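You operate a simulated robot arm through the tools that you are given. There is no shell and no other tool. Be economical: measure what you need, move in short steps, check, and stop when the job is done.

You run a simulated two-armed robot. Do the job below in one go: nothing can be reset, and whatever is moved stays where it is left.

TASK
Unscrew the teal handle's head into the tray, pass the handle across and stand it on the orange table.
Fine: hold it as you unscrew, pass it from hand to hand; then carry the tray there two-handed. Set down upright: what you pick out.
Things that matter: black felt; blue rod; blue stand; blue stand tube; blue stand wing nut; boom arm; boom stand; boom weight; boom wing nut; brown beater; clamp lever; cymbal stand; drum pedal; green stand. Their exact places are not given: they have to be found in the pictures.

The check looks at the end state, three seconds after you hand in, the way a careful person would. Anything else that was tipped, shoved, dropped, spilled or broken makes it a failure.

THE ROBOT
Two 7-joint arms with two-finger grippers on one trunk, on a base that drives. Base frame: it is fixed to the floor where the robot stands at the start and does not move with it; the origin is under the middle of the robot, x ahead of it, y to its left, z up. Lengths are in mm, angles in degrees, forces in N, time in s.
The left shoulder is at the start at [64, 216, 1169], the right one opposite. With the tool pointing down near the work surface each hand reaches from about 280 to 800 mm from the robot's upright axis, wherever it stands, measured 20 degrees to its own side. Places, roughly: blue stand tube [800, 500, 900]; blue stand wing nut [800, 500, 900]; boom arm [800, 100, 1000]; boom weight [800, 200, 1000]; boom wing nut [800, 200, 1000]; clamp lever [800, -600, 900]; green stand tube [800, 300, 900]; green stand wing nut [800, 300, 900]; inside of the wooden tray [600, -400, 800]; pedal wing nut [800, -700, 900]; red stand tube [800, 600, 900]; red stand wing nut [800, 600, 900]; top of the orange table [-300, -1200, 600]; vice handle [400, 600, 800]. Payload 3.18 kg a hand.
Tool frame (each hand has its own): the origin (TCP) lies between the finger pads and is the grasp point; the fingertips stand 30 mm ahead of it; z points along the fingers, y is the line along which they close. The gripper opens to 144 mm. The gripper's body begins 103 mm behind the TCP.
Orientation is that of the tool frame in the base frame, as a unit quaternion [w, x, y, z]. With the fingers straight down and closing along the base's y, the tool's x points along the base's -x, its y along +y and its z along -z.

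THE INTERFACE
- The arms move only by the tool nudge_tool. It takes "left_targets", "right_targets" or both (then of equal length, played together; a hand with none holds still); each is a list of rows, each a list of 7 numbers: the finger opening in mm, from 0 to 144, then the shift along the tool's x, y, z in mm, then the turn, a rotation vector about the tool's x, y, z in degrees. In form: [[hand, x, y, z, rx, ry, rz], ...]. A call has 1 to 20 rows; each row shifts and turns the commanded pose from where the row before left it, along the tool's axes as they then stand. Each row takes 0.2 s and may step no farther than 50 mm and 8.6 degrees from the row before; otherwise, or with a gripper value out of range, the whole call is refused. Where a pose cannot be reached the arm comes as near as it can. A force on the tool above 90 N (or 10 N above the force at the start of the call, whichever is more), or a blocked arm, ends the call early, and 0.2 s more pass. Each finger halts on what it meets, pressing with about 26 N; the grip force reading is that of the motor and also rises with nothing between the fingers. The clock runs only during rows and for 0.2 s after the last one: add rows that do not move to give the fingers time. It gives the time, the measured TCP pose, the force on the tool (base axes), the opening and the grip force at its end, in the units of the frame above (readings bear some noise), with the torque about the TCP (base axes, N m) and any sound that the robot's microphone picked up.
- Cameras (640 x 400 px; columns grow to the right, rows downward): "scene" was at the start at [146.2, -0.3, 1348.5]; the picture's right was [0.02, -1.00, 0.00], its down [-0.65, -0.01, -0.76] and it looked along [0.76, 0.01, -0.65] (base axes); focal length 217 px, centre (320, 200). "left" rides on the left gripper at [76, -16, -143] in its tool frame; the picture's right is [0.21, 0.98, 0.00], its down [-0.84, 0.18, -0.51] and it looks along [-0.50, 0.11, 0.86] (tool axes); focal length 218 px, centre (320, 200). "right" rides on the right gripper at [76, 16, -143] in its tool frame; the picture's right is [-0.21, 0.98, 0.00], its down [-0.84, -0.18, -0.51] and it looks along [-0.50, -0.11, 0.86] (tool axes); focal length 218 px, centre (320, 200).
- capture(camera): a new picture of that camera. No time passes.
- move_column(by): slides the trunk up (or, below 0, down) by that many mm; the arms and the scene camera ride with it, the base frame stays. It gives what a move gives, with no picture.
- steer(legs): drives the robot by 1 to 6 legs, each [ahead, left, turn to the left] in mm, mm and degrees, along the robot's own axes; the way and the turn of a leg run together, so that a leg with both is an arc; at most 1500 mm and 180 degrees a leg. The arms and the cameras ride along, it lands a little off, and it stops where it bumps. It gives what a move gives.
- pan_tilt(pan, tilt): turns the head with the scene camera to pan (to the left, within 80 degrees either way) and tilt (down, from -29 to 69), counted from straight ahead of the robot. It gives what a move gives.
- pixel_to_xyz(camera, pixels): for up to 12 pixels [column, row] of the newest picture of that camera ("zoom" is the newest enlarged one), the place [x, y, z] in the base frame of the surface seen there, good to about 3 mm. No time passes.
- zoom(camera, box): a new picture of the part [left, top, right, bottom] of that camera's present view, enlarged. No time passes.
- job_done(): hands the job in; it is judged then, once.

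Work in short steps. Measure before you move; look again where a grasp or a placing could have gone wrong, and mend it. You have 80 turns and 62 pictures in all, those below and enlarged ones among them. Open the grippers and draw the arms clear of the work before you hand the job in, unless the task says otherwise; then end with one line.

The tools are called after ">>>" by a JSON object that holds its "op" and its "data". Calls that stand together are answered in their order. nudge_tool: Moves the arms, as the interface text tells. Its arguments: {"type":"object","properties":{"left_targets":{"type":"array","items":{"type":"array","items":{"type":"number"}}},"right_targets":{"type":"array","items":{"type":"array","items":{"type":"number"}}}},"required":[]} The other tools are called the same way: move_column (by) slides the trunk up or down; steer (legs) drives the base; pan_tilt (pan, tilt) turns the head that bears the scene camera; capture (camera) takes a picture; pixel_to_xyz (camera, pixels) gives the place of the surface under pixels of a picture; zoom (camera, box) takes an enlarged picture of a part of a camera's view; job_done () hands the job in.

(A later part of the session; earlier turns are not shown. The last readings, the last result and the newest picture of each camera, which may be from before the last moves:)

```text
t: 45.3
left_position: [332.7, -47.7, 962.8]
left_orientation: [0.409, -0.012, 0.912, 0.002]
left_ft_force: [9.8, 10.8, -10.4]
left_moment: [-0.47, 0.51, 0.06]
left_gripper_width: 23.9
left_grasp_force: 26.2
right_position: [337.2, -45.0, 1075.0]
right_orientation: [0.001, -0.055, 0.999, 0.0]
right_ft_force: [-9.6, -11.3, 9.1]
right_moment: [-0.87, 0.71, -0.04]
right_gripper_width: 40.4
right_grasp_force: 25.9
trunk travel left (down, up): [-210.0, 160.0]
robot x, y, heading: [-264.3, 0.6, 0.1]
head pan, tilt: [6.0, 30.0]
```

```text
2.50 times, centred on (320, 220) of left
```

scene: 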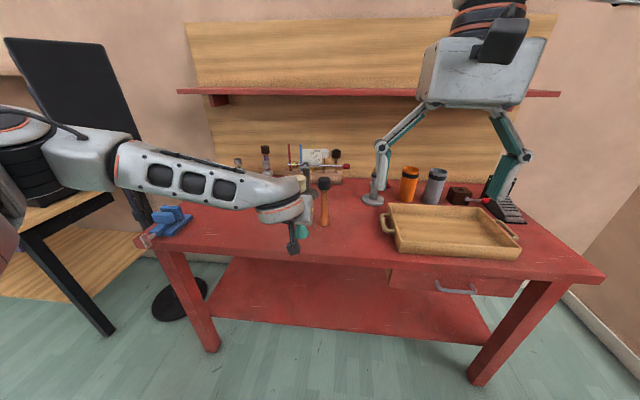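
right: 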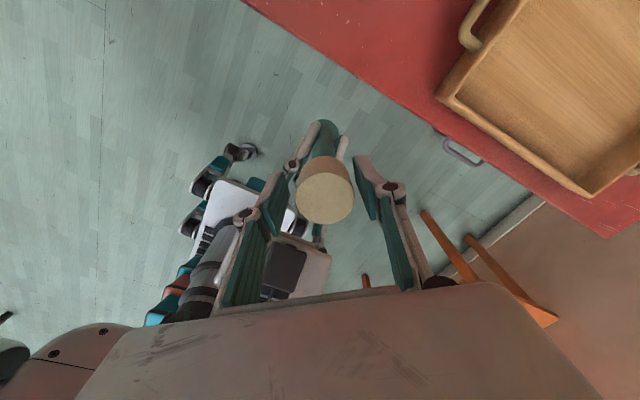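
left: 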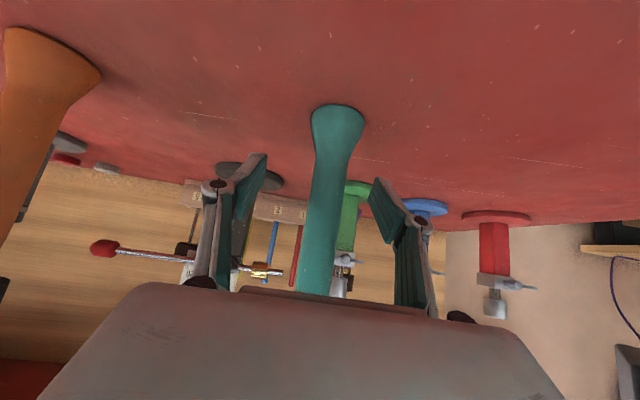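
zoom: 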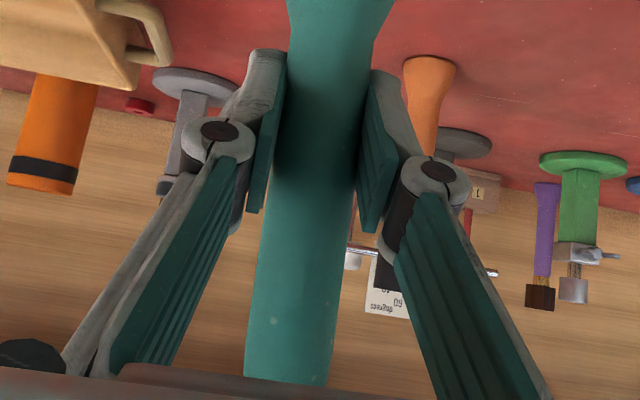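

The vertical force pair of ±10 N shows the head rising on its thread, so it is unscrewing. I'll release, go back and regrip about 2 mm higher.

>>> {"op": "nudge_tool", "data": {"right_targets": [[58, 0, 0, 0, 0, 0, 0], [58, 0, 0, -2, 0, 0, 0], [58, 0, 0, 0, 0, 0, 8.55], [58, 0, 0, 0, 0, 0, 8.55], [58, 0, 0, 0, 0, 0, 8.55], [58, 0, 0, 0, 0, 0, 8.55], [58, 0, 0, 0, 0, 0, 8.55], [58, 0, 0, 0, 0, 0, 8.55], [58, 0, 0, 0, 0, 0, 8.55], [58, 0, 0, 0, 0, 0, 8.55], [58, 0, 0, 0, 0, 0, 8.55], [58, 0, 0, 0, 0, 0, 8.55], [58, 0, 0, 0, 0, 0, 8.55], [58, 0, 0, 0, 0, 0, 8.55], [58, 0, 0, 0, 0, 0, 8.55], [58, 0, 0, 0, 0, 0, 8.55], [58, 0, 0, 0, 0, 0, 8.55], [58, 0, 0, 0, 0, 0, 8.55], [58, 0, 0, 0, 0, 0, 8.55], [58, 0, 0, 0, 0, 0, 8.55]]}}

>>> {"op": "nudge_tool", "data": {"right_targets": [[20, 0, 0, 0, 0, 0, 0], [0, 0, 0, 0, 0, 0, 0], [0, 0, 0, 0, 0, 0, 0], [0, 0, 0, -0.1, 0, 0, -8.55], [0, 0, 0, -0.1, 0, 0, -8.55], [0, 0, 0, -0.1, 0, 0, -8.55], [0, 0, 0, -0.1, 0, 0, -8.55], [0, 0, 0, -0.1, 0, 0, -8.55], [0, 0, 0, -0.1, 0, 0, -8.55], [0, 0, 0, -0.1, 0, 0, -8.55], [0, 0, 0, -0.1, 0, 0, -8.55], [0, 0, 0, -0.1, 0, 0, -8.55], [0, 0, 0, -0.1, 0, 0, -8.55], [0, 0, 0, -0.1, 0, 0, -8.55], [0, 0, 0, -0.1, 0, 0, -8.55], [0, 0, 0, -0.1, 0, 0, -8.55], [0, 0, 0, -0.1, 0, 0, -8.55], [0, 0, 0, -0.1, 0, 0, -8.55], [0, 0, 0, -0.1, 0, 0, -8.55], [0, 0, 0, -0.1, 0, 0, -8.55]]}}

>>> {"op": "zoom", "data": {"camera": "right", "box": [220, 80, 420, 240]}}

```text
t: 49.5
left_position: [332.7, -48.8, 962.2]
left_orientation: [0.41, -0.011, 0.912, 0.0]
left_ft_force: [-0.1, 0.9, -2.1]
left_moment: [-0.02, 0.01, 0.0]
left_gripper_width: 23.5
left_grasp_force: 25.5
right_position: [337.8, -45.5, 1076.6]
right_orientation: [0.001, 0.961, 0.276, 0.001]
right_ft_force: [-0.7, -0.4, 0.2]
right_moment: [0.0, 0.01, 0.0]
right_gripper_width: 58.1
right_grasp_force: 0.1
trunk travel left (down, up): [-210.0, 160.0]
robot x, y, heading: [-263.8, -1.1, 0.1]
head pan, tilt: [6.0, 30.0]
```

```text
t: 53.7
left_position: [332.4, -48.9, 963.0]
left_orientation: [0.409, -0.011, 0.912, 0.0]
left_ft_force: [6.2, 2.4, -0.4]
left_moment: [-0.27, 0.59, 0.02]
left_gripper_width: 23.5
left_grasp_force: 25.4
right_position: [337.0, -44.6, 1078.3]
right_orientation: [-0.001, 0.021, 1.0, 0.0]
right_ft_force: [-6.2, -2.8, -0.4]
right_moment: [-0.03, 0.14, -0.01]
right_gripper_width: 39.3
right_grasp_force: 25.9
trunk travel left (down, up): [-210.0, 160.0]
robot x, y, heading: [-262.7, 1.5, 0.1]
head pan, tilt: [6.0, 30.0]
```

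```text
2.50 times, centred on (320, 160) of right
```

zoom: 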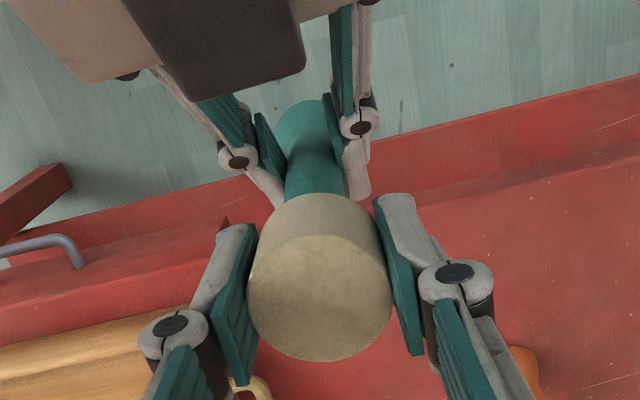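

It has turned about 380° in total. I test by lifting the head 3 mm and reading the vertical force.

>>> {"op": "nudge_tool", "data": {"right_targets": [[0, 0, 0, -1.5, 0, 0, 0], [0, 0, 0, -1.5, 0, 0, 0]]}}

```text
t: 54.3
left_position: [332.2, -49.3, 961.7]
left_orientation: [0.409, -0.011, 0.913, 0.0]
left_ft_force: [4.1, 2.4, 1.9]
left_moment: [-0.26, 0.37, -0.03]
left_gripper_width: 23.7
left_grasp_force: 25.5
right_position: [337.7, -45.2, 1080.5]
right_orientation: [0.0, 0.022, 1.0, 0.0]
right_ft_force: [-3.3, -2.6, -3.1]
right_moment: [-0.03, 0.07, 0.0]
right_gripper_width: 39.5
right_grasp_force: 26.0
trunk travel left (down, up): [-210.0, 160.0]
robot x, y, heading: [-263.2, 2.6, 0.1]
head pan, tilt: [6.0, 30.0]
```

The vertical force is only 3 N, so I lift a little more to see whether it is free.

>>> {"op": "nudge_tool", "data": {"right_targets": [[0, 0, 0, -2, 0, 0, 0], [0, 0, 0, -2, 0, 0, 0]]}}

>>> {"op": "zoom", "data": {"camera": "right", "box": [220, 80, 420, 240]}}

```text
t: 54.9
left_position: [333.0, -48.3, 963.0]
left_orientation: [0.409, -0.012, 0.912, 0.0]
left_ft_force: [2.4, 1.7, 0.5]
left_moment: [-0.24, 0.29, 0.0]
left_gripper_width: 23.6
left_grasp_force: 26.5
right_position: [337.8, -45.7, 1085.6]
right_orientation: [0.001, 0.021, 1.0, 0.0]
right_ft_force: [-2.4, -2.9, -1.5]
right_moment: [-0.03, 0.04, -0.03]
right_gripper_width: 39.6
right_grasp_force: 26.1
trunk travel left (down, up): [-210.0, 160.0]
robot x, y, heading: [-265.1, -0.7, 0.1]
head pan, tilt: [6.0, 30.0]
```

```text
2.50 times, centred on (320, 160) of right
```

zoom: 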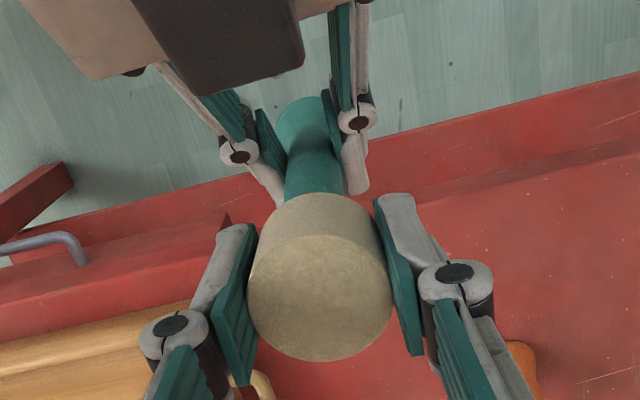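

The head follows the right fingers, and the force is falling to 1.5 N, so it is coming off. I lift it further and check.

>>> {"op": "nudge_tool", "data": {"right_targets": [[0, 0, 0, -8, 0, 0, 0], [0, 0, 0, -12, 0, 0, 0], [0, 0, 0, -20, 0, 0, 0], [0, 0, 0, -20, 0, 0, 0]]}}

>>> {"op": "capture", "data": {"camera": "right"}}

>>> {"op": "zoom", "data": {"camera": "scene", "box": [240, 100, 480, 280]}}

```text
t: 55.9
left_position: [332.5, -48.7, 963.3]
left_orientation: [0.409, -0.011, 0.912, -0.001]
left_ft_force: [0.3, 0.4, 0.1]
left_moment: [-0.01, 0.02, -0.02]
left_gripper_width: 23.5
left_grasp_force: 25.9
right_position: [336.9, -45.7, 1146.6]
right_orientation: [0.0, 0.023, 1.0, 0.0]
right_ft_force: [-0.2, 0.6, 0.4]
right_moment: [0.0, 0.02, -0.02]
right_gripper_width: 39.7
right_grasp_force: 26.4
trunk travel left (down, up): [-210.0, 160.0]
robot x, y, heading: [-264.0, 1.3, -0.2]
head pan, tilt: [6.0, 30.0]
```

```text
36 pictures are left
```

right: 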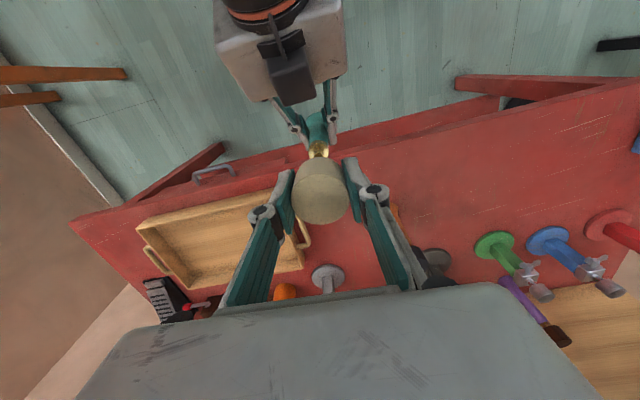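

```text
2.22 times, centred on (360, 190) of scene
```

zoom: 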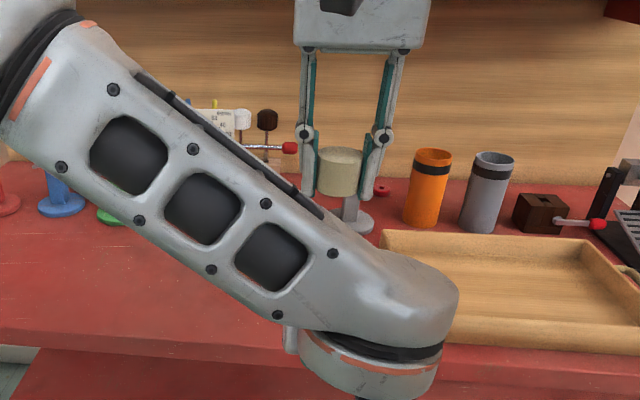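

The head is off and the brass stud is visible on the handle at (318,150). I drive forward 170 mm and bring the head over the tray.

>>> {"op": "steer", "data": {"legs": [[170, 0, 0]]}}

>>> {"op": "nudge_tool", "data": {"right_targets": [[0, -5, -45, 0, 0, 0, 0], [0, -5, -45, 0, 0, 0, 0], [0, -5, -40, 20, 0, 0, 0], [0, -5, -40, 25, 0, 0, 0], [0, -5, -40, 25, 0, 0, 0], [0, -5, -40, 25, 0, 0, 0], [0, -5, -40, 25, 0, 0, 0]]}}

>>> {"op": "capture", "data": {"camera": "right"}}

```text
t: 57.4
left_position: [500.5, -50.7, 962.6]
left_orientation: [0.409, -0.009, 0.912, -0.001]
left_ft_force: [0.3, -0.5, -1.4]
left_moment: [-0.01, 0.01, 0.01]
left_gripper_width: 23.7
left_grasp_force: 26.2
right_position: [505.7, -48.0, 1146.1]
right_orientation: [0.0, 0.023, 1.0, 0.0]
right_ft_force: [-0.2, 0.5, -1.5]
right_moment: [-0.02, 0.01, -0.01]
right_gripper_width: 39.5
right_grasp_force: 26.0
trunk travel left (down, up): [-210.0, 160.0]
robot x, y, heading: [-98.0, 1.3, -0.3]
head pan, tilt: [6.0, 30.0]
```

```text
t: 59.0
left_position: [502.7, -48.9, 963.0]
left_orientation: [0.409, -0.014, 0.912, -0.001]
left_ft_force: [0.1, 0.8, -1.5]
left_moment: [-0.02, -0.02, 0.06]
left_gripper_width: 23.6
left_grasp_force: 25.6
right_position: [523.7, -277.8, 1064.1]
right_orientation: [0.0, 0.022, 1.0, 0.0]
right_ft_force: [-0.3, -1.0, -0.2]
right_moment: [0.07, 0.01, 0.01]
right_gripper_width: 39.4
right_grasp_force: 25.7
right hand out of reach, approached as far as the arm can: row 6, 7
trunk travel left (down, up): [-210.0, 160.0]
robot x, y, heading: [-99.3, 3.5, -0.1]
head pan, tilt: [6.0, 30.0]
```

```text
34 pictures are left
```

right: 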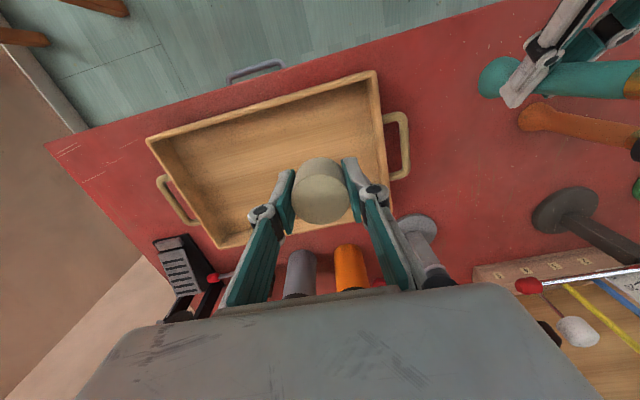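

The wrist neared its roll limit, so I turn the head +25° about the tool's z for margin and descend. It is already over the tray's interior at (524,-278).

>>> {"op": "nudge_tool", "data": {"right_targets": [[0, 0, 0, 0, 0, 0, 8.5], [0, 0, 0, 0, 0, 0, 8.5], [0, 0, 0, 0, 0, 0, 8.5], [0, -20, -25, 20, 0, 0, 0], [0, -20, -25, 20, 0, 0, 0], [0, 0, 0, 30, 0, 0, 0], [0, 0, 0, 40, 0, 0, 0], [0, 0, 0, 40, 0, 0, 0], [0, 0, 0, 30, 0, 0, 0], [0, 0, 0, 0, 0, 0, 0]]}}

>>> {"op": "capture", "data": {"camera": "right"}}

```text
t: 61.2
left_position: [502.6, -47.7, 963.7]
left_orientation: [0.409, -0.013, 0.912, -0.001]
left_ft_force: [-1.5, 0.3, -0.9]
left_moment: [0.01, -0.03, 0.02]
left_gripper_width: 23.8
left_grasp_force: 25.8
right_position: [533.6, -340.7, 881.6]
right_orientation: [0.0, 0.243, 0.97, 0.001]
right_ft_force: [0.9, 1.0, -0.7]
right_moment: [-0.01, 0.0, 0.01]
right_gripper_width: 39.2
right_grasp_force: 25.8
trunk travel left (down, up): [-210.0, 160.0]
robot x, y, heading: [-96.3, 0.6, 0.0]
head pan, tilt: [6.0, 30.0]
```

```text
33 pictures are left
```

right: 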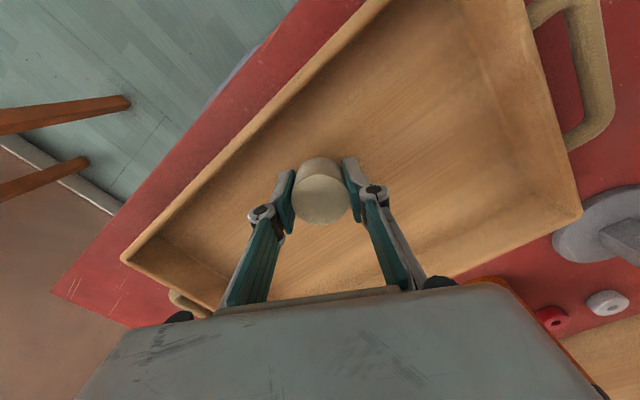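

The head hangs inside the tray. I measure the floor nearby and then lower in small steps until contact.

>>> {"op": "pixel_to_xyz", "data": {"camera": "right", "pixels": [[300, 145], [340, 140], [400, 170], [420, 210], [323, 160], [323, 200]]}}

>>> {"op": "nudge_tool", "data": {"right_targets": [[0, 0, 0, 8, 0, 0, 0], [0, 0, 0, 5, 0, 0, 0], [0, 0, 0, 3, 0, 0, 0], [0, 0, 0, 0, 0, 0, 0]]}}

```text
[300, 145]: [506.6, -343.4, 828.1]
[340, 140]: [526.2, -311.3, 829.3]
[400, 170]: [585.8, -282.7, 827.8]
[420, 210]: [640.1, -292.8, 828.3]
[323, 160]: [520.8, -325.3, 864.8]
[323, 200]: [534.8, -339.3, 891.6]
```

```text
t: 62.2
left_position: [502.6, -47.2, 963.7]
left_orientation: [0.41, -0.014, 0.912, -0.001]
left_ft_force: [-0.2, -1.4, -1.9]
left_moment: [0.01, -0.01, 0.0]
left_gripper_width: 23.8
left_grasp_force: 26.0
right_position: [533.9, -340.4, 866.6]
right_orientation: [0.0, 0.242, 0.97, 0.0]
right_ft_force: [0.0, -0.3, -0.4]
right_moment: [0.0, 0.0, 0.0]
right_gripper_width: 39.1
right_grasp_force: 26.9
trunk travel left (down, up): [-210.0, 160.0]
robot x, y, heading: [-92.8, 1.9, -0.2]
head pan, tilt: [6.0, 30.0]
```

The floor is at z of about 828, so the head's underside is about 7 mm above it. I lower in 2 mm steps.

>>> {"op": "nudge_tool", "data": {"right_targets": [[0, 0, 0, 3, 0, 0, 0], [0, 0, 0, 2, 0, 0, 0], [0, 0, 0, 1.5, 0, 0, 0], [0, 0, 0, 1, 0, 0, 0]]}}

```text
t: 63.2
left_position: [503.5, -47.1, 963.8]
left_orientation: [0.41, -0.013, 0.912, -0.001]
left_ft_force: [-0.5, 0.1, -1.4]
left_moment: [0.02, 0.01, 0.02]
left_gripper_width: 23.7
left_grasp_force: 25.9
right_position: [533.5, -341.4, 859.1]
right_orientation: [0.0, 0.242, 0.97, 0.0]
right_ft_force: [-0.3, -0.5, -0.3]
right_moment: [0.03, 0.0, -0.01]
right_gripper_width: 39.5
right_grasp_force: 25.8
trunk travel left (down, up): [-210.0, 160.0]
robot x, y, heading: [-95.2, -2.8, 0.1]
head pan, tilt: [6.0, 30.0]
```

No contact yet, so I continue in 1 mm steps.

>>> {"op": "nudge_tool", "data": {"right_targets": [[0, 0, 0, 1, 0, 0, 0], [0, 0, 0, 1, 0, 0, 0], [0, 0, 0, 1, 0, 0, 0]]}}

```text
t: 64.0
left_position: [502.0, -46.9, 964.5]
left_orientation: [0.409, -0.013, 0.913, -0.002]
left_ft_force: [-0.8, -1.0, -1.2]
left_moment: [0.01, 0.0, 0.04]
left_gripper_width: 23.9
left_grasp_force: 25.8
right_position: [534.7, -340.7, 858.2]
right_orientation: [0.001, 0.242, 0.97, 0.001]
right_ft_force: [-0.4, -1.2, 8.3]
right_moment: [-0.09, 0.07, -0.01]
right_gripper_width: 39.4
right_grasp_force: 25.4
trunk travel left (down, up): [-210.0, 160.0]
robot x, y, heading: [-96.7, -0.5, -0.1]
head pan, tilt: [6.0, 30.0]
```

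Contact at 8 N. I release gently and rise.

>>> {"op": "nudge_tool", "data": {"right_targets": [[45, 0, 0, -0.5, 0, 0, 0], [60, 0, 0, 0, 0, 0, 0], [60, 0, 0, 0, 0, 0, 0], [60, 0, 0, -30, 0, 0, 0], [60, 0, 0, -40, 0, 0, 0], [60, 0, 0, -45, 0, 0, 0], [60, 0, 0, -45, 0, 0, 0], [60, 0, 0, -45, 0, 0, 0]]}}

>>> {"op": "capture", "data": {"camera": "right"}}

```text
t: 65.8
left_position: [501.5, -48.2, 964.7]
left_orientation: [0.41, -0.014, 0.912, -0.001]
left_ft_force: [0.0, 0.6, -0.3]
left_moment: [0.0, 0.0, -0.01]
left_gripper_width: 23.6
left_grasp_force: 26.6
right_position: [533.0, -339.8, 1062.9]
right_orientation: [0.001, 0.242, 0.97, 0.001]
right_ft_force: [0.2, 0.0, -0.1]
right_moment: [-0.05, -0.02, -0.01]
right_gripper_width: 60.0
right_grasp_force: 0.0
trunk travel left (down, up): [-210.0, 160.0]
robot x, y, heading: [-95.9, 4.1, -0.1]
head pan, tilt: [6.0, 30.0]
```

```text
32 pictures are left
```

right: 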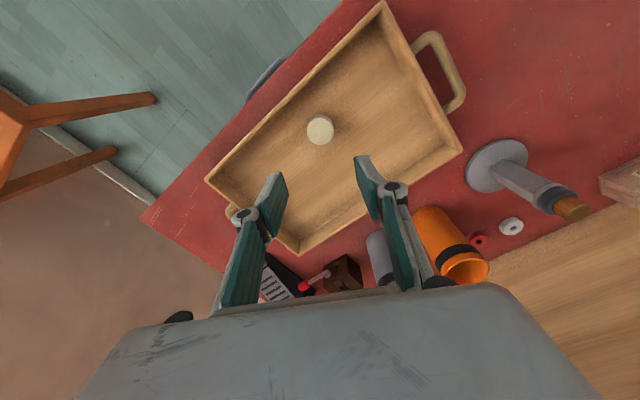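

The head stands upright in the tray. Now I bring the right hand back above the handle's stud, near (507,-43), and square its roll.

>>> {"op": "nudge_tool", "data": {"right_targets": [[60, 20.3, 31.3, -18, 0, 0, 0], [60, 20.3, 31.3, -18, 0, 0, 0], [60, 20.3, 31.3, -18, 0, 0, 0], [60, 20.3, 31.3, -18, 0, 0, 0], [60, 20.3, 31.3, -5, 0, 0, 0], [60, 20.3, 31.3, 0, 0, 0, 0], [60, 20.3, 31.3, 0, 0, 0, 0], [60, 20.3, 31.3, 0, 0, 0, 0], [60, 0, 0, 0, 0, 0, -7.5], [60, 0, 0, 0, 0, 0, -7.5], [60, 0, 0, 0, 0, 0, -7.5], [60, 0, 0, 0, 0, 0, 0]]}}

>>> {"op": "zoom", "data": {"camera": "right", "box": [220, 70, 420, 230]}}

```text
t: 68.4
left_position: [502.2, -50.0, 964.1]
left_orientation: [0.409, -0.013, 0.913, -0.001]
left_ft_force: [0.0, 1.0, -1.3]
left_moment: [0.05, 0.0, 0.02]
left_gripper_width: 23.9
left_grasp_force: 26.0
right_position: [510.2, -42.0, 1137.8]
right_orientation: [0.0, 0.048, 0.999, 0.001]
right_ft_force: [0.1, -0.1, -0.7]
right_moment: [-0.05, 0.01, 0.03]
right_gripper_width: 60.1
right_grasp_force: 0.1
trunk travel left (down, up): [-210.0, 160.0]
robot x, y, heading: [-94.5, -0.9, -0.1]
head pan, tilt: [6.0, 30.0]
```

```text
2.50 times, centred on (320, 150) of right
```

zoom: 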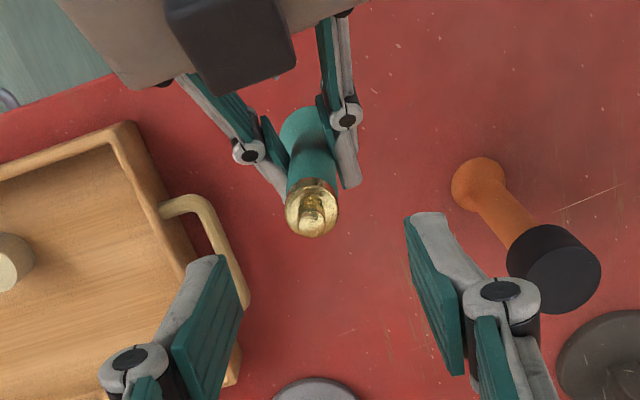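

The stud is at zoom (312,207). I measure it, the brass collar and the left knuckles.

>>> {"op": "pixel_to_xyz", "data": {"camera": "zoom", "pixels": [[312, 207], [312, 222], [312, 190], [312, 165], [248, 152], [346, 118], [350, 180], [280, 185]]}}

```text
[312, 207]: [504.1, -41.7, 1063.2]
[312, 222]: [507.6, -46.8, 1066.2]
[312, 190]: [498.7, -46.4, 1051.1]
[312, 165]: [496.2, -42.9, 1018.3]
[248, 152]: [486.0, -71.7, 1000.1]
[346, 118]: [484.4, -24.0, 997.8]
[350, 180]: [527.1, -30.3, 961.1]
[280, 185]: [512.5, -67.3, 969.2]
```

The axis is near (506,-45), the stud's top is at 1066, and the left knuckles top out at about z 1000. I descend to TCP z of about 1036 so the tips stay above the left fingers.

>>> {"op": "nudge_tool", "data": {"right_targets": [[60, 4, -3, 20, 0, 0, 0], [56, 0, 0, 30, 0, 0, 0], [52, 0, 0, 30, 0, 0, 0], [50, 0, 0, 21, 0, 0, 0], [50, 0, 0, 0, 0, 0, 0]]}}

>>> {"op": "zoom", "data": {"camera": "right", "box": [220, 70, 420, 230]}}

```text
t: 69.6
left_position: [503.3, -48.0, 963.5]
left_orientation: [0.409, -0.014, 0.912, -0.001]
left_ft_force: [0.4, 0.4, -0.8]
left_moment: [0.0, 0.03, 0.02]
left_gripper_width: 23.5
left_grasp_force: 25.7
right_position: [502.9, -44.6, 1036.9]
right_orientation: [0.001, 0.049, 0.999, -0.001]
right_ft_force: [-0.2, 0.5, -0.8]
right_moment: [-0.01, -0.02, 0.04]
right_gripper_width: 49.9
right_grasp_force: 0.0
trunk travel left (down, up): [-210.0, 160.0]
robot x, y, heading: [-95.6, -0.8, 0.0]
head pan, tilt: [6.0, 30.0]
```

```text
2.50 times, centred on (320, 150) of right
```

zoom: 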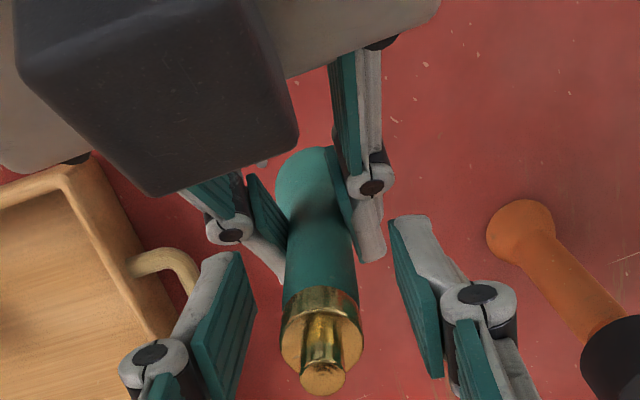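

The fingers straddle the ferrule and upper handle cleanly. I close the right gripper.

>>> {"op": "nudge_tool", "data": {"right_targets": [[30, 0, 0, 0, 0, 0, 0], [15, 0, 0, 0, 0, 0, 0], [0, 0, 0, 0, 0, 0, 0], [0, 0, 0, 0, 0, 0, 0]]}}

```text
t: 70.6
left_position: [502.9, -46.9, 963.9]
left_orientation: [0.41, -0.013, 0.912, -0.002]
left_ft_force: [0.7, 4.7, -0.4]
left_moment: [-0.07, 0.03, -0.05]
left_gripper_width: 23.5
left_grasp_force: 26.1
right_position: [503.9, -46.5, 1036.6]
right_orientation: [0.0, 0.049, 0.999, 0.0]
right_ft_force: [-0.4, -3.3, -0.8]
right_moment: [-0.19, 0.03, 0.04]
right_gripper_width: 24.8
right_grasp_force: 26.1
trunk travel left (down, up): [-210.0, 160.0]
robot x, y, heading: [-90.6, -2.4, -0.0]
head pan, tilt: [6.0, 30.0]
```

Both hands hold the handle, the right at 24.8 mm. I open the left hand and lift the handle straight up and out of the left fingers with the right.

>>> {"op": "nudge_tool", "data": {"left_targets": [[40, 0, 0, 0, 0, 0, 0], [70, 0, 0, 0, 0, 0, 0], [100, 0, 0, 0, 0, 0, 0], [100, 0, 0, 0, 0, 0, 0], [100, 0, 0, 0, 0, 0, 0], [100, 0, 0, 0, 0, 0, 0], [100, 0, 0, 0, 0, 0, 0]], "right_targets": [[0, 0, 0, 0, 0, 0, 0], [0, 0, 0, 0, 0, 0, 0], [0, 0, 0, 0, 0, 0, 0], [0, 0, 0, -25, 0, 0, 0], [0, 0, 0, -25, 0, 0, 0], [0, 0, 0, -25, 0, 0, 0], [0, 0, 0, -25, 0, 0, 0]]}}

>>> {"op": "capture", "data": {"camera": "left"}}

```text
t: 72.2
left_position: [502.2, -48.6, 964.3]
left_orientation: [0.409, -0.013, 0.912, -0.002]
left_ft_force: [-0.4, 0.1, -0.6]
left_moment: [-0.01, 0.03, 0.03]
left_gripper_width: 99.8
left_grasp_force: 0.1
right_position: [502.4, -43.6, 1138.0]
right_orientation: [0.0, 0.049, 0.999, 0.0]
right_ft_force: [0.6, 0.0, -0.5]
right_moment: [0.0, -0.01, 0.0]
right_gripper_width: 24.6
right_grasp_force: 25.8
trunk travel left (down, up): [-210.0, 160.0]
robot x, y, heading: [-94.0, -0.3, -0.1]
head pan, tilt: [6.0, 30.0]
```

```text
29 pictures are left
```

left: 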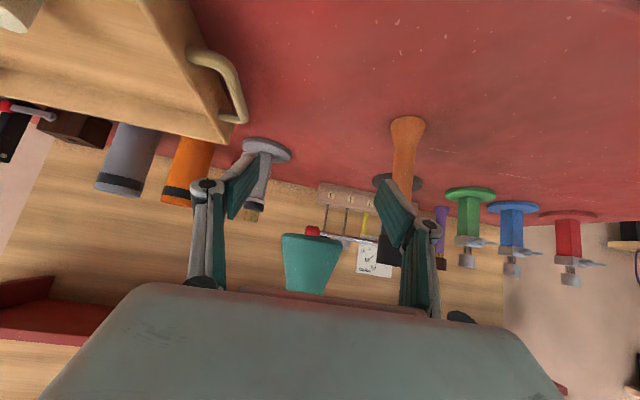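

The handle's foot hangs clear above the left fingers, and the right holds it at 24.6 mm. I dip the left hand, slide the handle to the right, then retract the left hand.

>>> {"op": "nudge_tool", "data": {"left_targets": [[100, 6, 0, 19, 0, 0, 0], [100, 6, 0, 19, 0, 0, 0], [100, 0, 0, 0, 0, 0, 0], [100, 0, 0, 0, 0, 0, 0], [100, 0, 0, 0, 0, 0, 0], [100, 0, 0, 0, 0, 0, 0], [100, 0, 0, -40, 0, 0, 0], [100, 0, 0, -40, 0, 0, 0], [100, 0, 30, -20, 0, 0, 0]], "right_targets": [[0, 0, 0, 0, 0, 0, 0], [0, 0, 0, 0, 0, 0, 0], [0, 3, -40, 0, 0, 0, 0], [0, 3, -40, 0, 0, 0, 0], [0, 3, -40, 0, 0, 0, 8], [0, 3, -40, 0, 0, 0, 8], [0, 0, 0, 0, 0, 0, 0], [0, 0, 0, 0, 0, 0, 0], [0, 0, 0, 0, 0, 0, 0]]}}

>>> {"op": "capture", "data": {"camera": "scene"}}

```text
t: 74.2
left_position: [444.9, -23.3, 995.7]
left_orientation: [0.41, -0.008, 0.912, -0.001]
left_ft_force: [0.3, 1.1, -0.3]
left_moment: [-0.05, 0.01, -0.01]
left_gripper_width: 99.9
left_grasp_force: 0.0
right_position: [469.3, -200.7, 1139.7]
right_orientation: [0.001, 0.186, 0.982, 0.0]
right_ft_force: [-0.3, 0.0, -1.6]
right_moment: [-0.02, 0.02, -0.01]
right_gripper_width: 24.1
right_grasp_force: 26.0
trunk travel left (down, up): [-210.0, 160.0]
robot x, y, heading: [-96.4, 0.7, -0.1]
head pan, tilt: [6.0, 30.0]
```

```text
28 pictures are left
```

scene: 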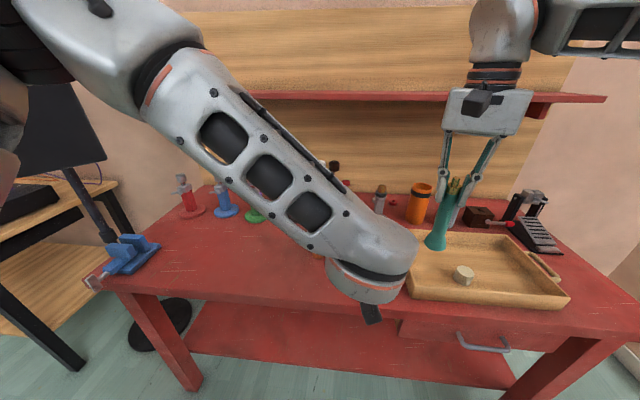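

The handle is in the right hand and the left is clear. I back off, turn right to face the orange table, and look.

>>> {"op": "steer", "data": {"legs": [[-260, 0, 0], [0, 0, -90]]}}

>>> {"op": "pan_tilt", "data": {"pan": 0, "tilt": 42}}

>>> {"op": "capture", "data": {"camera": "scene"}}

```text
t: 79.8
left_position: [-356.1, -542.9, 993.1]
left_orientation: [0.294, 0.627, 0.663, -0.284]
left_ft_force: [1.4, 0.1, 0.5]
left_moment: [-0.03, 0.01, 0.01]
left_gripper_width: 100.0
left_grasp_force: 0.2
right_position: [-536.1, -571.7, 1137.3]
right_orientation: [0.0, 0.817, 0.576, 0.0]
right_ft_force: [0.0, 0.5, -1.2]
right_moment: [-0.04, -0.01, -0.02]
right_gripper_width: 24.2
right_grasp_force: 26.3
trunk travel left (down, up): [-210.0, 160.0]
robot x, y, heading: [-351.5, -1.4, -88.0]
head pan, tilt: [6.0, 30.0]
```

```text
t: 80.5
left_position: [-356.0, -542.3, 995.1]
left_orientation: [0.294, 0.626, 0.664, -0.285]
left_ft_force: [0.0, 0.7, -0.3]
left_moment: [0.01, 0.01, 0.0]
left_gripper_width: 99.6
left_grasp_force: 0.1
right_position: [-535.7, -570.4, 1138.9]
right_orientation: [0.0, 0.817, 0.577, 0.0]
right_ft_force: [0.1, 1.3, -1.5]
right_moment: [-0.02, -0.02, 0.03]
right_gripper_width: 24.4
right_grasp_force: 26.1
trunk travel left (down, up): [-210.0, 160.0]
robot x, y, heading: [-351.1, 1.3, -88.0]
head pan, tilt: [0.0, 42.0]
```

```text
27 pictures are left
```

scene: 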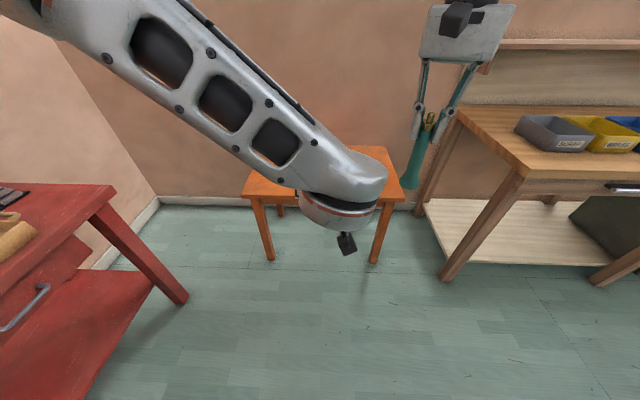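

The small orange table shows at columns 243–405. I measure its corners and surface, and the bench on the right.

>>> {"op": "pixel_to_xyz", "data": {"camera": "scene", "pixels": [[246, 190], [290, 193], [403, 192], [395, 195], [384, 149], [395, 170], [252, 178], [262, 176], [416, 205], [525, 172], [160, 198], [395, 185]]}}

```text
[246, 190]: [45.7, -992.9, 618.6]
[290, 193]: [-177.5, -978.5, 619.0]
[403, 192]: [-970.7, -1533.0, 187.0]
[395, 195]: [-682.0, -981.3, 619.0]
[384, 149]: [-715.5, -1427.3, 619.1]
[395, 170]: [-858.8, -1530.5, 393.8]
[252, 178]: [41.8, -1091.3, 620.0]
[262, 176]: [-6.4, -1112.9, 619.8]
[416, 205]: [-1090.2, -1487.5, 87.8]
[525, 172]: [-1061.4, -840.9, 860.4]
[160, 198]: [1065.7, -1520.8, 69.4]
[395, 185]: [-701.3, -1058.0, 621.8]
```

The table top is at z of about 619, spanning x −715…46 and y −980…−1430. I'll stand the handle at about (−620,−1290), which leaves room for the tray on the other side, so I drive closer and lower the trunk.

>>> {"op": "steer", "data": {"legs": [[0, 0, -2], [600, -30, 0]]}}

>>> {"op": "move_column", "data": {"by": -120}}

>>> {"op": "pan_tilt", "data": {"pan": -12, "tilt": 48}}

>>> {"op": "capture", "data": {"camera": "scene"}}

```text
t: 84.3
left_position: [-402.8, -1143.7, 993.9]
left_orientation: [0.289, 0.637, 0.654, -0.289]
left_ft_force: [0.0, 0.6, 0.1]
left_moment: [0.01, 0.03, 0.01]
left_gripper_width: 100.0
left_grasp_force: 0.1
right_position: [-583.3, -1167.6, 1138.2]
right_orientation: [0.0, 0.826, 0.564, 0.0]
right_ft_force: [0.3, -0.2, -1.4]
right_moment: [0.06, -0.03, 0.01]
right_gripper_width: 24.4
right_grasp_force: 26.0
trunk travel left (down, up): [-210.0, 160.0]
robot x, y, heading: [-382.4, -601.8, -89.9]
head pan, tilt: [0.0, 42.0]
```

```text
t: 85.8
left_position: [-402.6, -1143.1, 877.3]
left_orientation: [0.29, 0.636, 0.653, -0.29]
left_ft_force: [0.8, 0.9, 0.3]
left_moment: [-0.03, 0.02, 0.03]
left_gripper_width: 99.7
left_grasp_force: 0.1
right_position: [-583.3, -1165.1, 1020.9]
right_orientation: [0.001, 0.826, 0.564, -0.001]
right_ft_force: [-0.7, 0.0, -0.7]
right_moment: [-0.04, -0.03, 0.0]
right_gripper_width: 23.9
right_grasp_force: 26.5
trunk travel left (down, up): [-90.0, 280.0]
robot x, y, heading: [-389.0, -602.6, -89.8]
head pan, tilt: [0.0, 42.0]
```

```text
t: 86.5
left_position: [-402.3, -1143.7, 875.5]
left_orientation: [0.29, 0.637, 0.653, -0.29]
left_ft_force: [-0.3, 0.4, -0.4]
left_moment: [0.01, 0.02, 0.0]
left_gripper_width: 100.1
left_grasp_force: 0.0
right_position: [-583.5, -1167.5, 1018.6]
right_orientation: [0.0, 0.826, 0.564, 0.0]
right_ft_force: [-0.2, 0.5, -1.8]
right_moment: [0.05, -0.03, 0.0]
right_gripper_width: 24.2
right_grasp_force: 25.9
trunk travel left (down, up): [-90.0, 280.0]
robot x, y, heading: [-381.8, -597.9, -89.6]
head pan, tilt: [-12.0, 48.0]
```

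```text
26 pictures are left
```

scene: 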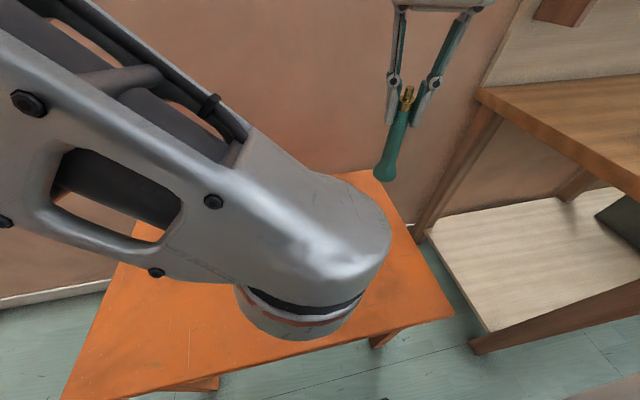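

I check the table's right corners from here and the handle's foot at (385,172).

>>> {"op": "pixel_to_xyz", "data": {"camera": "scene", "pixels": [[450, 310], [372, 175], [400, 240], [420, 280], [70, 390], [350, 185], [385, 172], [398, 120]]}}

```text
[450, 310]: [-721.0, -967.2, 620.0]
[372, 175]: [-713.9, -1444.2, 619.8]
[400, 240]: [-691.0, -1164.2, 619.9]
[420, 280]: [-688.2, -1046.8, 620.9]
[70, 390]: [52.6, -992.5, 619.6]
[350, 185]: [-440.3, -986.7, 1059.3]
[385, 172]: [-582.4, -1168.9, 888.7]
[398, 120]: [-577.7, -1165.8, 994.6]
```

I move the handle over (−625,−1270) and lower it to about 35 mm above the table.

>>> {"op": "nudge_tool", "data": {"right_targets": [[0, -37, 0, 20, 0, 0, 0], [0, -37, 0, 20, 0, 0, 0], [0, -37, 0, 20, 0, 0, 0], [0, 0, 0, 40, 0, 0, 0], [0, 0, 0, 40, 0, 0, 0], [0, 0, 0, 40, 0, 0, 0], [0, 0, 0, 40, 0, 0, 0], [0, 0, 0, 0, 0, 0, 0]]}}

>>> {"op": "capture", "data": {"camera": "right"}}

```text
t: 88.3
left_position: [-402.3, -1143.5, 874.7]
left_orientation: [0.29, 0.637, 0.653, -0.29]
left_ft_force: [-1.1, 0.2, 0.3]
left_moment: [-0.02, -0.01, 0.0]
left_gripper_width: 100.0
left_grasp_force: 0.0
right_position: [-623.1, -1270.3, 798.7]
right_orientation: [0.0, 0.826, 0.563, -0.001]
right_ft_force: [0.4, 0.5, -1.0]
right_moment: [0.01, -0.01, 0.04]
right_gripper_width: 24.1
right_grasp_force: 26.0
trunk travel left (down, up): [-90.0, 280.0]
robot x, y, heading: [-381.3, -598.3, -89.7]
head pan, tilt: [-12.0, 48.0]
```

```text
25 pictures are left
```

right: 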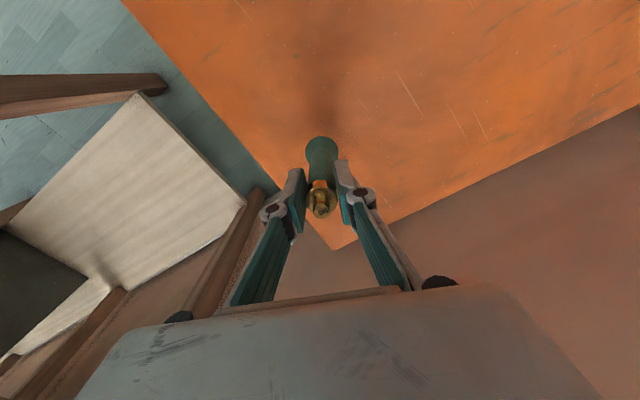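

The handle is over the table. I lower 32 mm, then creep down.

>>> {"op": "nudge_tool", "data": {"right_targets": [[0, 0, 0, 12, 0, 0, 0], [0, 0, 0, 12, 0, 0, 0], [0, 0, 0, 6, 0, 0, 0], [0, 0, 0, 2, 0, 0, 0], [0, 0, 0, 1.5, 0, 0, 0], [0, 0, 0, 1.5, 0, 0, 0]]}}

```text
t: 89.8
left_position: [-402.1, -1142.0, 876.1]
left_orientation: [0.29, 0.637, 0.653, -0.29]
left_ft_force: [-1.0, 0.1, 0.7]
left_moment: [0.0, 0.03, 0.01]
left_gripper_width: 99.9
left_grasp_force: 0.0
right_position: [-622.7, -1271.6, 766.1]
right_orientation: [0.003, 0.826, 0.563, -0.002]
right_ft_force: [-1.6, -3.7, 23.7]
right_moment: [-0.37, 0.12, 0.0]
right_gripper_width: 24.7
right_grasp_force: 25.6
trunk travel left (down, up): [-90.0, 280.0]
robot x, y, heading: [-381.2, -601.6, -89.9]
head pan, tilt: [-12.0, 48.0]
```

Contact at 24 N. I ease up 1.5 mm and check that it stands straight before opening.

>>> {"op": "nudge_tool", "data": {"right_targets": [[0, 0, 0, -1.5, 0, 0, 0], [0, 0, 0, 0, 0, 0, 0]]}}

>>> {"op": "zoom", "data": {"camera": "scene", "box": [320, 100, 480, 220]}}

```text
t: 90.3
left_position: [-402.1, -1143.2, 875.2]
left_orientation: [0.29, 0.637, 0.653, -0.289]
left_ft_force: [0.9, 0.5, 0.2]
left_moment: [-0.04, -0.03, -0.01]
left_gripper_width: 100.0
left_grasp_force: 0.0
right_position: [-624.7, -1268.9, 765.1]
right_orientation: [0.001, 0.827, 0.563, 0.0]
right_ft_force: [-1.7, -6.1, 18.9]
right_moment: [-0.68, 0.29, 0.0]
right_gripper_width: 24.3
right_grasp_force: 26.4
trunk travel left (down, up): [-90.0, 280.0]
robot x, y, heading: [-385.5, -600.7, -89.9]
head pan, tilt: [-12.0, 48.0]
```

```text
3.33 times, centred on (400, 160) of scene
```

zoom: 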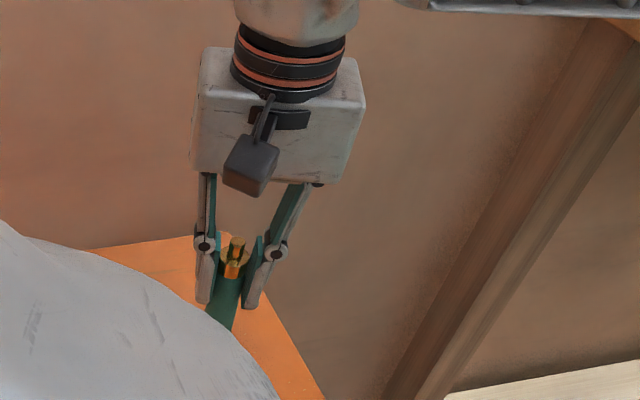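

Still 19 N; I ease up a little more and then open slowly.

>>> {"op": "nudge_tool", "data": {"right_targets": [[0, 0, 0, -1.5, 0, 0, 0], [0, 0, 0, -1, 0, 0, 0], [0, 0, 0, 0, 0, 0, 0]]}}

```text
t: 91.2
left_position: [-401.4, -1144.2, 873.6]
left_orientation: [0.289, 0.637, 0.653, -0.289]
left_ft_force: [0.0, 0.4, -0.2]
left_moment: [-0.02, 0.03, -0.01]
left_gripper_width: 100.2
left_grasp_force: 0.0
right_position: [-624.6, -1268.7, 765.4]
right_orientation: [-0.002, 0.826, 0.564, 0.001]
right_ft_force: [0.4, -1.4, 7.8]
right_moment: [-0.1, -0.08, -0.04]
right_gripper_width: 24.5
right_grasp_force: 26.1
trunk travel left (down, up): [-90.0, 280.0]
robot x, y, heading: [-381.3, -602.3, -89.7]
head pan, tilt: [-12.0, 48.0]
```

Force is down to 8 N and the moments are near zero. I open the right gripper symmetrically, then rise straight up.

>>> {"op": "nudge_tool", "data": {"right_targets": [[28, 0, 0, 0, 0, 0, 0], [34, 0, 0, 0, 0, 0, 0], [44, 0, 0, 0, 0, 0, 0], [60, 0, 0, 0, 0, 0, 0], [60, 0, 0, 0, 0, 0, 0], [60, 0, 0, -30, 0, 0, 0], [60, 0, 0, -40, 0, 0, 0], [60, 0, 0, -40, 0, 0, 0], [60, 0, 0, -40, 0, 0, 0], [60, 0, 0, -40, 0, 0, 0]]}}

>>> {"op": "capture", "data": {"camera": "right"}}

```text
t: 93.3
left_position: [-402.7, -1143.1, 875.3]
left_orientation: [0.29, 0.637, 0.653, -0.29]
left_ft_force: [-0.6, 0.4, -0.4]
left_moment: [0.01, 0.0, -0.04]
left_gripper_width: 99.9
left_grasp_force: 0.0
right_position: [-621.6, -1270.6, 956.6]
right_orientation: [0.0, 0.826, 0.564, 0.0]
right_ft_force: [-0.1, 0.5, 0.9]
right_moment: [-0.06, 0.02, 0.02]
right_gripper_width: 60.4
right_grasp_force: 0.1
trunk travel left (down, up): [-90.0, 280.0]
robot x, y, heading: [-380.8, -600.7, -90.0]
head pan, tilt: [-12.0, 48.0]
```

```text
23 pictures are left
```

right: 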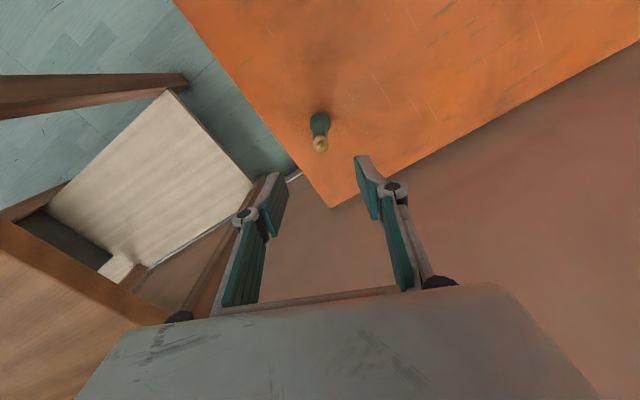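

The handle stands alone on the orange table, with its stud at (320,145) right over its foot. Now for the tray: I back away, raise the trunk, turn to face the red table, and bring the left hand back to pointing down.

>>> {"op": "steer", "data": {"legs": [[-210, 0, 0]]}}

>>> {"op": "move_column", "data": {"by": 160}}

>>> {"op": "steer", "data": {"legs": [[0, 0, 90]]}}

>>> {"op": "nudge_tool", "data": {"left_targets": [[100, 0, 40, 0, 0, 0, 0], [100, 0, 40, 0, 0, 0, 0], [100, 0, 40, 0, 0, 0, 0], [100, 0, 40, 0, 0, 0, 0], [100, 0, 40, 0, 0, 0, 0], [100, 0, 30, 0, 0, 8.0, 0], [100, 0, 0, 0, 0, 8.0, 0], [100, 0, 0, 0, 0, 8.0, 0], [100, 0, 0, 0, 0, 8.0, 0], [100, 0, 0, 0, 0, 8.0, 0], [100, 0, 0, 0, 0, 8.4, 0], [100, 0, 0, 0, 0, 0, 0]], "right_targets": [[60, 0, 0, 0, 0, 0, 0], [60, 0, 0, 0, 0, 0, 0], [60, 0, 0, 0, 0, 0, 0], [60, 0, 0, 0, 0, 0, 0], [60, 0, 0, 0, 0, 0, 0], [60, 0, 0, 0, 0, 0, -7.2], [60, 0, 0, 0, 0, 0, -7], [60, 0, 0, 0, 0, 0, -7], [60, 0, 0, 0, 0, 0, 0], [60, 0, 0, 0, 0, 0, 0], [60, 0, 0, 0, 0, 0, 0], [60, 0, 0, 0, 0, 0, 0]]}}

```text
t: 95.0
left_position: [-405.2, -936.7, 874.7]
left_orientation: [0.289, 0.638, 0.652, -0.29]
left_ft_force: [0.6, 0.2, 0.2]
left_moment: [-0.01, 0.0, -0.01]
left_gripper_width: 99.7
left_grasp_force: 0.0
right_position: [-626.5, -1061.0, 956.4]
right_orientation: [-0.001, 0.827, 0.562, 0.0]
right_ft_force: [0.3, 0.1, -0.4]
right_moment: [-0.03, 0.01, -0.02]
right_gripper_width: 59.9
right_grasp_force: 0.1
trunk travel left (down, up): [-90.0, 280.0]
robot x, y, heading: [-382.1, -393.9, -89.9]
head pan, tilt: [-12.0, 48.0]
```

```text
t: 96.8
left_position: [-406.6, -939.4, 1044.2]
left_orientation: [0.285, 0.634, 0.655, -0.298]
left_ft_force: [0.0, 0.0, 0.2]
left_moment: [0.02, -0.02, 0.05]
left_gripper_width: 99.9
left_grasp_force: 0.1
right_position: [-627.4, -1061.6, 1113.8]
right_orientation: [-0.001, 0.827, 0.562, 0.0]
right_ft_force: [0.5, -0.5, -0.2]
right_moment: [0.05, -0.03, 0.02]
right_gripper_width: 60.2
right_grasp_force: 0.0
trunk travel left (down, up): [-250.0, 120.0]
robot x, y, heading: [-385.9, -393.6, -90.0]
head pan, tilt: [-12.0, 48.0]
```

```text
t: 101.0
left_position: [161.6, -427.6, 1038.1]
left_orientation: [0.408, -0.006, 0.913, -0.01]
left_ft_force: [-0.2, 0.6, -0.3]
left_moment: [-0.02, 0.02, -0.05]
left_gripper_width: 99.7
left_grasp_force: 0.1
right_position: [278.5, -654.3, 1116.4]
right_orientation: [0.0, 0.201, 0.98, 0.0]
right_ft_force: [0.0, 0.2, -0.2]
right_moment: [0.0, 0.01, -0.02]
right_gripper_width: 60.3
right_grasp_force: 0.1
trunk travel left (down, up): [-250.0, 120.0]
robot x, y, heading: [-384.6, -390.6, -1.6]
head pan, tilt: [-12.0, 48.0]
```

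```text
t: 103.6
left_position: [159.8, -196.0, 1034.4]
left_orientation: [-0.001, -0.001, 1.0, -0.011]
left_ft_force: [-0.2, 0.7, 1.2]
left_moment: [0.01, 0.01, 0.02]
left_gripper_width: 99.8
left_grasp_force: 0.0
right_position: [273.0, -655.3, 1114.6]
right_orientation: [0.005, 0.115, 0.993, -0.006]
right_ft_force: [0.0, 0.0, -0.1]
right_moment: [-0.01, -0.07, -0.01]
right_gripper_width: 60.0
right_grasp_force: 0.0
right hand out of reach, approached as far as the arm can: row 7, 8
trunk travel left (down, up): [-250.0, 120.0]
robot x, y, heading: [-381.0, -393.8, -1.7]
head pan, tilt: [-12.0, 48.0]
```

The left hand points down now; the right one met its roll limit about 13° from square. I draw the right hand inward and lower, where the roll range should be better, and square it.

>>> {"op": "nudge_tool", "data": {"right_targets": [[60, 31, 7, 20, 0, 0, 0], [60, 31, 7, 20, 0, 0, 0], [60, 31, 7, 20, 0, 0, 0], [60, 31, 7, 20, 0, 0, 0], [60, 0, 0, 0, 0, 0, -5], [60, 0, 0, 0, 0, 0, -5], [60, 0, 0, 0, 0, 0, -5], [60, 0, 0, 0, 0, 0, 0]]}}

>>> {"op": "pan_tilt", "data": {"pan": 0, "tilt": 35}}

>>> {"op": "capture", "data": {"camera": "scene"}}

```text
t: 105.4
left_position: [161.6, -195.0, 1032.9]
left_orientation: [-0.001, -0.001, 1.0, -0.011]
left_ft_force: [0.2, -0.8, 0.0]
left_moment: [0.03, 0.0, 0.02]
left_gripper_width: 99.9
left_grasp_force: 0.0
right_position: [159.3, -599.3, 1031.0]
right_orientation: [0.004, -0.016, 1.0, -0.006]
right_ft_force: [-0.4, -0.2, -0.3]
right_moment: [-0.01, -0.01, -0.01]
right_gripper_width: 59.9
right_grasp_force: 0.1
trunk travel left (down, up): [-250.0, 120.0]
robot x, y, heading: [-383.8, -394.3, -1.6]
head pan, tilt: [-12.0, 48.0]
```

```text
t: 106.1
left_position: [161.8, -196.7, 1032.9]
left_orientation: [-0.001, -0.002, 1.0, -0.011]
left_ft_force: [0.9, 0.2, 0.6]
left_moment: [-0.03, -0.01, 0.0]
left_gripper_width: 99.8
left_grasp_force: 0.1
right_position: [159.4, -599.0, 1032.1]
right_orientation: [0.004, -0.015, 1.0, -0.007]
right_ft_force: [-0.2, 0.4, -0.4]
right_moment: [-0.01, 0.0, 0.03]
right_gripper_width: 60.3
right_grasp_force: 0.1
trunk travel left (down, up): [-250.0, 120.0]
robot x, y, heading: [-385.7, -393.8, -1.5]
head pan, tilt: [0.0, 35.0]
```

```text
22 pictures are left
```

scene: 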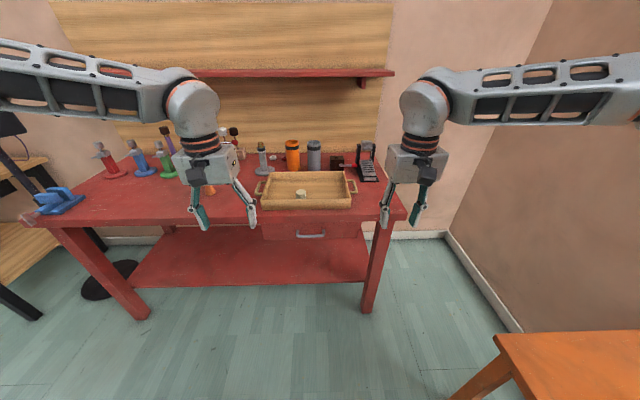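

Both hands are down and square at about 543 mm ahead. I zoom in on the tray to measure its handles.

>>> {"op": "zoom", "data": {"camera": "scene", "box": [240, 150, 370, 230]}}

>>> {"op": "pixel_to_xyz", "data": {"camera": "scene", "pixels": [[300, 218], [265, 220], [380, 215], [301, 192], [290, 205]]}}

```text
4.92 times, centred on (305, 190) of scene
```

zoom: 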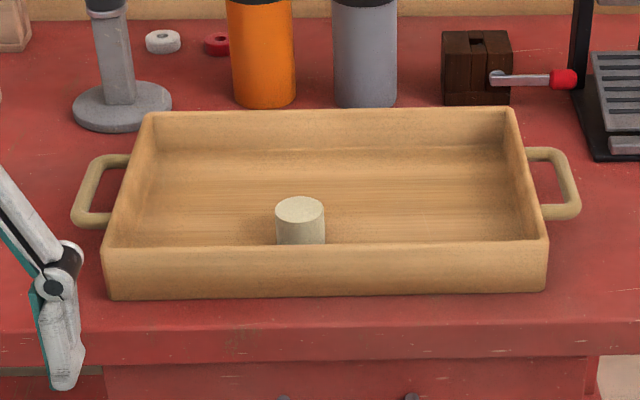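

```text
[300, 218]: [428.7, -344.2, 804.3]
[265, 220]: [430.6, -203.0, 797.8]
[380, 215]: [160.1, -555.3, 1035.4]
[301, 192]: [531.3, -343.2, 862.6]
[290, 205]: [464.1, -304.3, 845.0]
```

I measure both handle bars and the tray's walls from this zoom.

>>> {"op": "pixel_to_xyz", "data": {"camera": "zoom", "pixels": [[86, 188], [82, 212], [98, 165], [115, 160], [100, 219], [565, 185], [573, 208], [555, 155], [555, 213], [104, 250], [547, 243], [330, 112]]}}

```text
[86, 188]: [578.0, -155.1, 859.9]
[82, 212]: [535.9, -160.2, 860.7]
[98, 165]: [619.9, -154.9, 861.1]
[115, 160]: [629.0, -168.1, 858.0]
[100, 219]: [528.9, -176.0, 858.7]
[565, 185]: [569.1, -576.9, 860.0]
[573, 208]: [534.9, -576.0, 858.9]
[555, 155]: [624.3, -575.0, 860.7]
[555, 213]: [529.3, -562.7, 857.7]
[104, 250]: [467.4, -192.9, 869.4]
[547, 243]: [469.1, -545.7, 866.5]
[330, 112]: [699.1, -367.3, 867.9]
```

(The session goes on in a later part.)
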